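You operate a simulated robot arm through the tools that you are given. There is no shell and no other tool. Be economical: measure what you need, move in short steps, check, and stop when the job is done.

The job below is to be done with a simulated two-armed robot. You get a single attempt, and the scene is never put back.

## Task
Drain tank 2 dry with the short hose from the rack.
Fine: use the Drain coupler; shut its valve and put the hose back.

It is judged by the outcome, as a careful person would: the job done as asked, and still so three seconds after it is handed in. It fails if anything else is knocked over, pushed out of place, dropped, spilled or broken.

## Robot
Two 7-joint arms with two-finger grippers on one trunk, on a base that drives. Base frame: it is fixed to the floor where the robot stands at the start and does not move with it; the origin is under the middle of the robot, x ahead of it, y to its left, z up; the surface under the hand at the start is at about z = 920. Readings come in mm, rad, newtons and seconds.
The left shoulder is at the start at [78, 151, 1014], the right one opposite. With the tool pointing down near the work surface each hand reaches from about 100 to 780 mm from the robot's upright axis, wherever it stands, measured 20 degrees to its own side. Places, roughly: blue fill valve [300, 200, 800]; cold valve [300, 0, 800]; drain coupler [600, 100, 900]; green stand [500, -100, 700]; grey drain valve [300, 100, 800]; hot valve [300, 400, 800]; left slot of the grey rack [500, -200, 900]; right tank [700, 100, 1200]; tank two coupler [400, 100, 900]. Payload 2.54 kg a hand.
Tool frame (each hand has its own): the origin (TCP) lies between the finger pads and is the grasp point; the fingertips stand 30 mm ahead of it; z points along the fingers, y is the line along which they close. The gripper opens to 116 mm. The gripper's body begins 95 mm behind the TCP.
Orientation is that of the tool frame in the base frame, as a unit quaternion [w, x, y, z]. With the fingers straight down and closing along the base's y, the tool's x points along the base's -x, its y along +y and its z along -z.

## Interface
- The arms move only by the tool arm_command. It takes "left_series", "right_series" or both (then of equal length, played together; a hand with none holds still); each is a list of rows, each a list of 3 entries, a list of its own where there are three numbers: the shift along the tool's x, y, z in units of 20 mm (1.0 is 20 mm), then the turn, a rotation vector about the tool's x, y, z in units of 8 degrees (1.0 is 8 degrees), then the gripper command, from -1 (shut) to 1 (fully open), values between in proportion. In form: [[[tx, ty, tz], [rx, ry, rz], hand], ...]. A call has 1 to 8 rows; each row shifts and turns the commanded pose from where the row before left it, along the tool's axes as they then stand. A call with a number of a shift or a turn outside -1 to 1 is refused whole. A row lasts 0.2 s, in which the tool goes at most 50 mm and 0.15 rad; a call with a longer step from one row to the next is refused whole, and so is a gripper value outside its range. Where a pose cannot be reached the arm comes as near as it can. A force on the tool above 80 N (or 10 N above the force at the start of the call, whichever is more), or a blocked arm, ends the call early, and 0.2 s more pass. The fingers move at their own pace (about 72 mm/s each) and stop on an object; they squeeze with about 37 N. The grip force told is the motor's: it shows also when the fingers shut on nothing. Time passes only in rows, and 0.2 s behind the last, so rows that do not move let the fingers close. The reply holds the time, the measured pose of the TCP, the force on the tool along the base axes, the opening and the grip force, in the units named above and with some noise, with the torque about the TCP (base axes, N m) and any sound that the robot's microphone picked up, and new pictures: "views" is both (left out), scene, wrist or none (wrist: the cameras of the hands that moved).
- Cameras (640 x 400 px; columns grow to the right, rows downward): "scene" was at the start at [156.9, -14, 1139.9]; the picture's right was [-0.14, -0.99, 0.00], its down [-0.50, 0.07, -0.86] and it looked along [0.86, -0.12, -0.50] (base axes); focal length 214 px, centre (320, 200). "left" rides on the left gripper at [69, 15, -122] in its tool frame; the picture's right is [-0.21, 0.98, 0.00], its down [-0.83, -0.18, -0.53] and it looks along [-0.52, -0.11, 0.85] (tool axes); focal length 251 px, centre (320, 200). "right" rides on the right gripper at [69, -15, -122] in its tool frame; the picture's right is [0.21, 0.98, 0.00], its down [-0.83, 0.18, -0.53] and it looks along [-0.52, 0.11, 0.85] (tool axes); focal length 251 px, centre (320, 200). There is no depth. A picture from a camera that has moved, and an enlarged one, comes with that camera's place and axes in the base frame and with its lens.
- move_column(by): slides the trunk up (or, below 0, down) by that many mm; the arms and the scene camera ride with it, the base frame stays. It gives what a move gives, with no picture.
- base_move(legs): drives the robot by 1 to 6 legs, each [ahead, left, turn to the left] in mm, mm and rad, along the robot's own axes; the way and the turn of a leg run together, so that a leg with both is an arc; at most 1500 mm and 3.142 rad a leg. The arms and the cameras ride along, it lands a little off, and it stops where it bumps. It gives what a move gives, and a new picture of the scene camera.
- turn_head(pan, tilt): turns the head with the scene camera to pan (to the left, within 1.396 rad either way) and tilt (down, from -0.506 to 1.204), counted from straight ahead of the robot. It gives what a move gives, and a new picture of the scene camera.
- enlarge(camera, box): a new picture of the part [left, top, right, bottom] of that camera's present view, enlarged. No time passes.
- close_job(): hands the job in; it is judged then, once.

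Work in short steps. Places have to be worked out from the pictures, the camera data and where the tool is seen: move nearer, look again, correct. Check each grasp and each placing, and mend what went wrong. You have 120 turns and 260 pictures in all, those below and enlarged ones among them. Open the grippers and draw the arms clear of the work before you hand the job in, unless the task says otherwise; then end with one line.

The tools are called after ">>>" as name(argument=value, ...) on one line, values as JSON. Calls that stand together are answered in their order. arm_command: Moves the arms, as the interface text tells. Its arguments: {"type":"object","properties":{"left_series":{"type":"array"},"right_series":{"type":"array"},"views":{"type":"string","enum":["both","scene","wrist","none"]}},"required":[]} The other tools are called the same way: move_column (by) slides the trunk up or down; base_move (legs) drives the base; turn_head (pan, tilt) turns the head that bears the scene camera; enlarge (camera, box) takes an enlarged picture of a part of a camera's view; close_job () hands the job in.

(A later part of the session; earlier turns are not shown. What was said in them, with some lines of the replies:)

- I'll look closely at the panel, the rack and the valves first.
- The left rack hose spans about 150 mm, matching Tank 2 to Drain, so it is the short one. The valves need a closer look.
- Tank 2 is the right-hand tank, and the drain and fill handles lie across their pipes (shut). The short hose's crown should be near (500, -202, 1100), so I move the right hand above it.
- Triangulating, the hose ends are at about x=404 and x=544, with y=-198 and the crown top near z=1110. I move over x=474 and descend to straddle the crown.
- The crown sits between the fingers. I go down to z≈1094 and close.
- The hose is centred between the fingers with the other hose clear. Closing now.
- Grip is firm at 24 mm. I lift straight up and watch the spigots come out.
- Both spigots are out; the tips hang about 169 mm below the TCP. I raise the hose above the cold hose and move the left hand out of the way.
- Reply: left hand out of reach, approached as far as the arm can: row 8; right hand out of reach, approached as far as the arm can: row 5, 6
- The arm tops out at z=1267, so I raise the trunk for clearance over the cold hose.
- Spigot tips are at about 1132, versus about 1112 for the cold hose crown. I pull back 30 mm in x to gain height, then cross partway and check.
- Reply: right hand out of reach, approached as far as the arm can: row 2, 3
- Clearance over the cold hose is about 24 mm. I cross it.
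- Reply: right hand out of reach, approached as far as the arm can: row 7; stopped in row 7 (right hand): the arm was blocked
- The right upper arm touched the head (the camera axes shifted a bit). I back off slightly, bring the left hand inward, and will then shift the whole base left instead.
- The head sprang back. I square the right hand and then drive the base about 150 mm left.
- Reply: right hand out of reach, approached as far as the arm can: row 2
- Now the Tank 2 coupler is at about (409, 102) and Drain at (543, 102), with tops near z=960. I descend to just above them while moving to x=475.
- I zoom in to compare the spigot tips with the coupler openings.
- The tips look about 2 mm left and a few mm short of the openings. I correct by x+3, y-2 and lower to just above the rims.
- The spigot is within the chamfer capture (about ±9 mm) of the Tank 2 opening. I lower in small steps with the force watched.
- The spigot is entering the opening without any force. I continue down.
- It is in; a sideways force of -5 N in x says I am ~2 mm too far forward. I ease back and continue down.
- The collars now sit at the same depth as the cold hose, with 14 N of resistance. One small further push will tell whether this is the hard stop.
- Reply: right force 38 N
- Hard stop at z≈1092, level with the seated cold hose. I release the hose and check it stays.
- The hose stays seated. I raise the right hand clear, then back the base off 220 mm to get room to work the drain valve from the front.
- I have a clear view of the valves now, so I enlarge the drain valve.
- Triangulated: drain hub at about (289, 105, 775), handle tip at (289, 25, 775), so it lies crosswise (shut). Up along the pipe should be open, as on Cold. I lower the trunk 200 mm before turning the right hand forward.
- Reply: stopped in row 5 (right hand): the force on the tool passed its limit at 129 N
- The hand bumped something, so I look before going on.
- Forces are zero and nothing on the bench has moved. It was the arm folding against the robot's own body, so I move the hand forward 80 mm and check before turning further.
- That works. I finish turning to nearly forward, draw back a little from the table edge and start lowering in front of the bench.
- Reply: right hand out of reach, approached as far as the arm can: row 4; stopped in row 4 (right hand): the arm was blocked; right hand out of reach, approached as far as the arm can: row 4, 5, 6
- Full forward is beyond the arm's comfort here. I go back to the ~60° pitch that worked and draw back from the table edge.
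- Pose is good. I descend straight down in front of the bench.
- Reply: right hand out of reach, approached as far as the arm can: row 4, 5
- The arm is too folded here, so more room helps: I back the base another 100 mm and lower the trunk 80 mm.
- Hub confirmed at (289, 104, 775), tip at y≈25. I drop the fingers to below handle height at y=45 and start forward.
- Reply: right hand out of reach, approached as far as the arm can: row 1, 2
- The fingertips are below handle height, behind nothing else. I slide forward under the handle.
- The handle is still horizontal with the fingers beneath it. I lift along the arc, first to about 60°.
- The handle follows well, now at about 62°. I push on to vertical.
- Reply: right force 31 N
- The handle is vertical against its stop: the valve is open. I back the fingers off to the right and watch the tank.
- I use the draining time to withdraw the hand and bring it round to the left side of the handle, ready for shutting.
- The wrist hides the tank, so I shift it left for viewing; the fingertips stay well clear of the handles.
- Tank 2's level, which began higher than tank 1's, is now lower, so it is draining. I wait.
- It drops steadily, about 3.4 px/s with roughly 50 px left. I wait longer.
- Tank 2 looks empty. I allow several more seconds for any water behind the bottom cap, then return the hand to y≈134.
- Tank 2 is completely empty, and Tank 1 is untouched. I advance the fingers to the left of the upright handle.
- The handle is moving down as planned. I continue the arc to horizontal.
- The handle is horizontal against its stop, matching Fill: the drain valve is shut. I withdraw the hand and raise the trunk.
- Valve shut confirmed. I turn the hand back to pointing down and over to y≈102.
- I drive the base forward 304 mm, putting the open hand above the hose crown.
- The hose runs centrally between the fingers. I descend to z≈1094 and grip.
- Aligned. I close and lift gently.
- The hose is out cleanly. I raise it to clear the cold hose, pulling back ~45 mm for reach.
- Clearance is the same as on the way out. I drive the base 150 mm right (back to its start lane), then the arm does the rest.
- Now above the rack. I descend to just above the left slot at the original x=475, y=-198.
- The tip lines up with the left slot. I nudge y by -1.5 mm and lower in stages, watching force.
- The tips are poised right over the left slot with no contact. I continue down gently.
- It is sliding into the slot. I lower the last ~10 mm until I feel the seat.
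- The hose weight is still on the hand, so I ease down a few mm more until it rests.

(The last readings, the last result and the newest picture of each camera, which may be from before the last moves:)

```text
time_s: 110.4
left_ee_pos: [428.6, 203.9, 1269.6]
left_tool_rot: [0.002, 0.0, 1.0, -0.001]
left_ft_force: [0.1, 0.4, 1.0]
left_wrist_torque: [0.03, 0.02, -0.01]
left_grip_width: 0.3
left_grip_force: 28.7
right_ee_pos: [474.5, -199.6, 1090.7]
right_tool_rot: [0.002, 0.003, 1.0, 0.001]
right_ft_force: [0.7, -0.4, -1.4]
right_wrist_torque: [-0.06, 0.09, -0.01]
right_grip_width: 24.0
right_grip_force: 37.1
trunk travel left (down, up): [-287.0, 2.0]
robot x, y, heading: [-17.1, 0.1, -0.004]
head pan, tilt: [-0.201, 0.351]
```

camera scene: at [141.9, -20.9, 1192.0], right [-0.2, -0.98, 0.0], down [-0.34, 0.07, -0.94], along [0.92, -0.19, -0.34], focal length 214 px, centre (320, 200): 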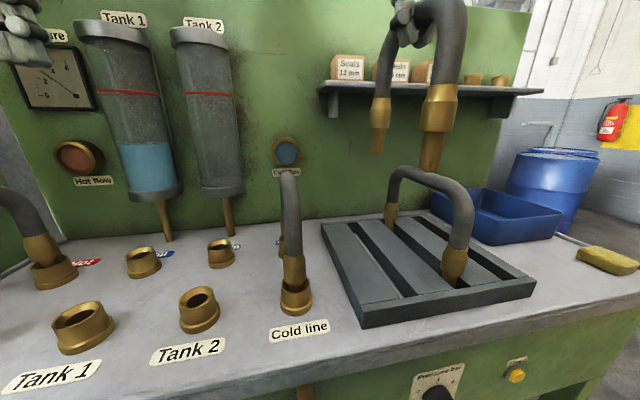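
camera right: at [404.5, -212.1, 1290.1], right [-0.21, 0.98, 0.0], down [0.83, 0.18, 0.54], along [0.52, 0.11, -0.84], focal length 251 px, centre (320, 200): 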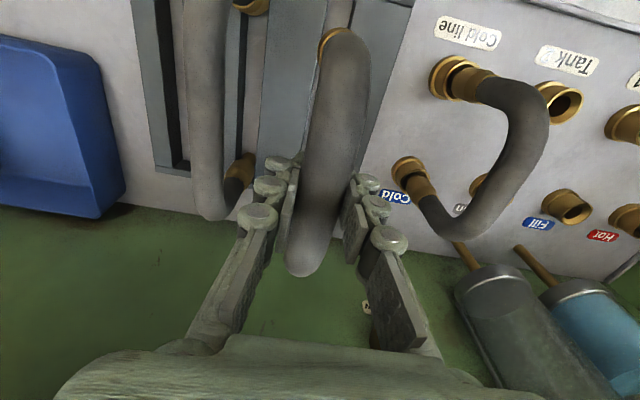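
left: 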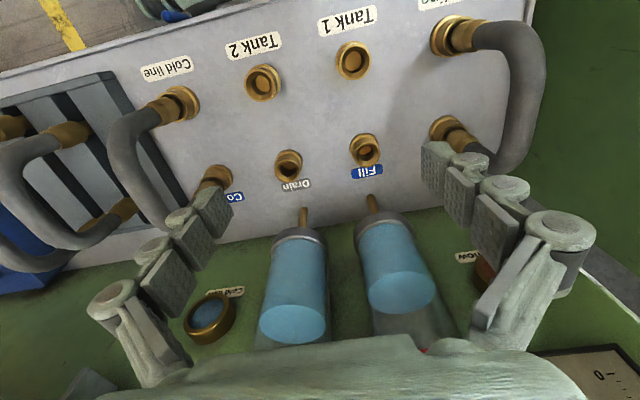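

>>> arm_command(right_series=[[[0, 0, 0.1], [0, 0, 0], -1], [[0, 0, 0.05], [0, 0, 0], -1], [[0, 0, 0], [0, 0, 0], -1]], views="none")

```text
time_s: 111.2
left_ee_pos: [427.5, 204.9, 1270.9]
left_tool_rot: [0.003, 0.001, 1.0, -0.001]
left_ft_force: [-0.2, 0.5, -0.1]
left_wrist_torque: [-0.02, -0.02, 0.01]
left_grip_width: 0.0
left_grip_force: 28.5
right_ee_pos: [474.7, -199.5, 1090.0]
right_tool_rot: [0.005, 0.003, 1.0, 0.001]
right_ft_force: [9.9, 0.1, 26.4]
right_wrist_torque: [-0.02, 0.26, -0.01]
right_grip_width: 24.0
right_grip_force: 37.2
trunk travel left (down, up): [-287.0, 2.0]
robot x, y, heading: [-13.9, -2.4, -0.003]
head pan, tilt: [-0.201, 0.351]
```

It has touched bottom (26 N). I relieve the push, open moderately and lift straight up.

>>> arm_command(right_series=[[[0, 0, -0.13], [0, 0, 0], -1], [[0, 0, 0], [0, 0, 0], 0.0], [[0, 0, 0], [0, 0, 0], 0.1], [[0, 0, 0], [0, 0, 0], 0.1], [[0, 0, -0.5], [0, 0, 0], 0.1], [[0, 0, -1], [0, 0, 0], 0.1], [[0, 0, -1], [0, 0, 0], 0.1], [[0, 0, -1], [0, 0, 0], 0.1]], views="scene")

```text
time_s: 113.0
left_ee_pos: [427.1, 205.4, 1269.6]
left_tool_rot: [0.003, 0.001, 1.0, 0.0]
left_ft_force: [-0.9, 0.9, 0.3]
left_wrist_torque: [0.0, -0.02, 0.03]
left_grip_width: 0.0
left_grip_force: 29.4
right_ee_pos: [473.5, -198.6, 1161.2]
right_tool_rot: [0.001, 0.002, 1.0, 0.0]
right_ft_force: [0.0, -0.1, 0.5]
right_wrist_torque: [-0.03, -0.01, -0.06]
right_grip_width: 63.5
right_grip_force: 0.0
trunk travel left (down, up): [-287.0, 2.0]
robot x, y, heading: [-15.7, 0.3, 0.0]
head pan, tilt: [-0.201, 0.351]
camera scene: at [141.3, -20.5, 1192.1], right [-0.2, -0.98, 0.0], down [-0.34, 0.07, -0.94], along [0.92, -0.19, -0.34], focal length 214 px, centre (320, 200)
```

scene: 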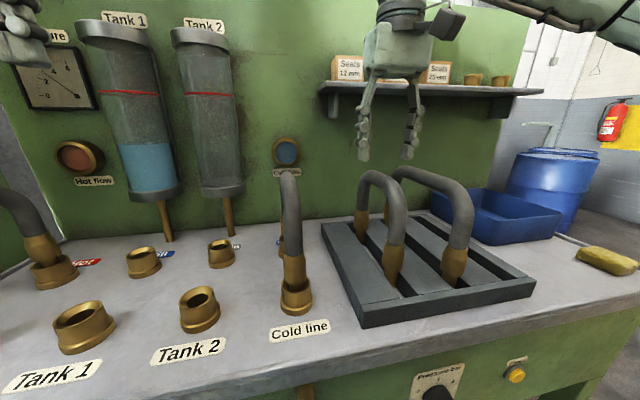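

The hose stands in its slot. I raise and retract both arms, open both grippers and take a final look.

>>> arm_command(right_series=[[[0, 0, -1], [0, 0, 0], 0.1], [[0, 0, -1], [0, 0, 0], 0.1], [[0, 0, -1], [0, 0, 0], 0.5], [[1, 0, 0], [0, 0, 0], 1], [[1, 0, 0], [0, 0, 0], 1], [[1, 0, 0], [0, 0, 0], 1], [[1, 0, 0], [0, 0, 0], 1], [[0, 0, 0], [0, 0, 0], 1]], left_series=[[[0, 0, 0], [0, 0, 0], 1], [[0, 0, 0], [0, 0, 0], 1], [[0, 0, 0], [0, 0, 0], 1], [[0, 0, 0], [0, 0, 0], 1], [[0, 0, 0], [0, 0, 0], 1], [[0, 0, 0], [0, 0, 0], 1], [[0, 0, 0], [0, 0, 0], 1], [[0, 0, 0], [0, 0, 0], 1]], views="none")

>>> base_move(legs=[[-200, 0, 0]])

>>> turn_head(pan=0.0, tilt=0.55)

```text
time_s: 114.8
left_ee_pos: [428.3, 204.2, 1270.0]
left_tool_rot: [0.002, 0.001, 1.0, -0.001]
left_ft_force: [0.1, -0.5, 0.2]
left_wrist_torque: [0.0, 0.0, -0.04]
left_grip_width: 116.0
left_grip_force: 0.0
right_ee_pos: [395.1, -198.4, 1218.9]
right_tool_rot: [0.001, 0.002, 1.0, -0.001]
right_ft_force: [0.4, 0.1, -0.4]
right_wrist_torque: [0.0, 0.04, -0.04]
right_grip_width: 115.9
right_grip_force: 0.0
trunk travel left (down, up): [-287.0, 2.0]
robot x, y, heading: [-18.2, 0.3, 0.001]
head pan, tilt: [-0.201, 0.351]
```

```text
time_s: 116.4
left_ee_pos: [227.3, 205.5, 1268.8]
left_tool_rot: [0.004, 0.002, 1.0, 0.0]
left_ft_force: [-0.7, 0.4, -0.1]
left_wrist_torque: [0.01, -0.06, 0.01]
left_grip_width: 116.0
left_grip_force: 0.0
right_ee_pos: [194.5, -200.1, 1219.2]
right_tool_rot: [0.001, 0.003, 1.0, 0.0]
right_ft_force: [-0.3, 0.3, -0.5]
right_wrist_torque: [-0.02, -0.05, 0.0]
right_grip_width: 115.9
right_grip_force: 0.1
trunk travel left (down, up): [-287.0, 2.0]
robot x, y, heading: [-217.8, 1.3, -0.003]
head pan, tilt: [-0.201, 0.351]
camera scene: at [-58.6, -20.2, 1192.2], right [-0.2, -0.98, 0.0], down [-0.34, 0.07, -0.94], along [0.92, -0.19, -0.34], focal length 214 px, centre (320, 200)
```

scene: 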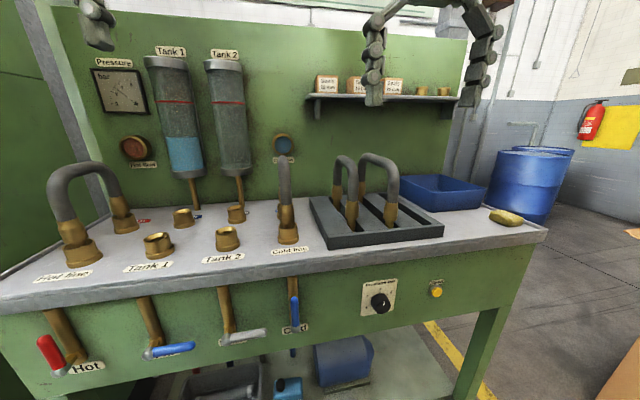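

```text
time_s: 117.1
left_ee_pos: [228.1, 204.4, 1268.5]
left_tool_rot: [0.002, 0.002, 1.0, 0.0]
left_ft_force: [0.0, -0.5, -0.6]
left_wrist_torque: [0.01, -0.01, 0.02]
left_grip_width: 115.7
left_grip_force: 0.0
right_ee_pos: [194.8, -197.9, 1219.1]
right_tool_rot: [0.001, 0.003, 1.0, 0.0]
right_ft_force: [-0.4, 0.3, 0.5]
right_wrist_torque: [0.0, -0.02, 0.0]
right_grip_width: 115.9
right_grip_force: 0.1
trunk travel left (down, up): [-287.0, 2.0]
robot x, y, heading: [-217.5, 0.9, -0.005]
head pan, tilt: [0.0, 0.55]
camera scene: at [-59.3, -1.7, 1173.8], right [0.0, -1.0, 0.0], down [-0.52, 0.0, -0.85], along [0.85, 0.0, -0.52], focal length 214 px, centre (320, 200)
```

scene: 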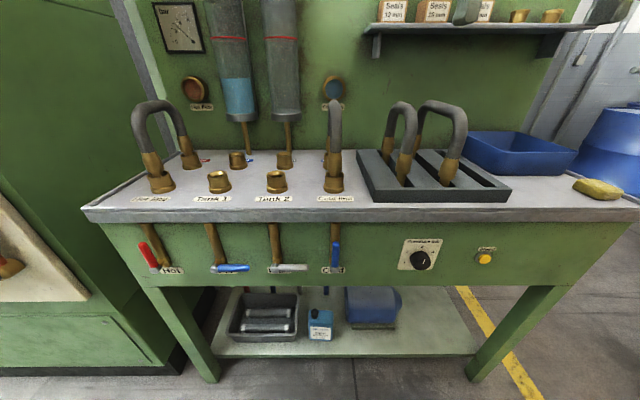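

Tank 2 is empty, the drain valve is shut, the short hose is back in its slot, nothing else has moved, and both hands are open and clear. I hand the job in.

>>> close_job()

```text
The job is handed in.
```

Tank 2 is drained dry through the Drain coupler, the drain valve is shut, and the short hose is back in the left slot of the rack.
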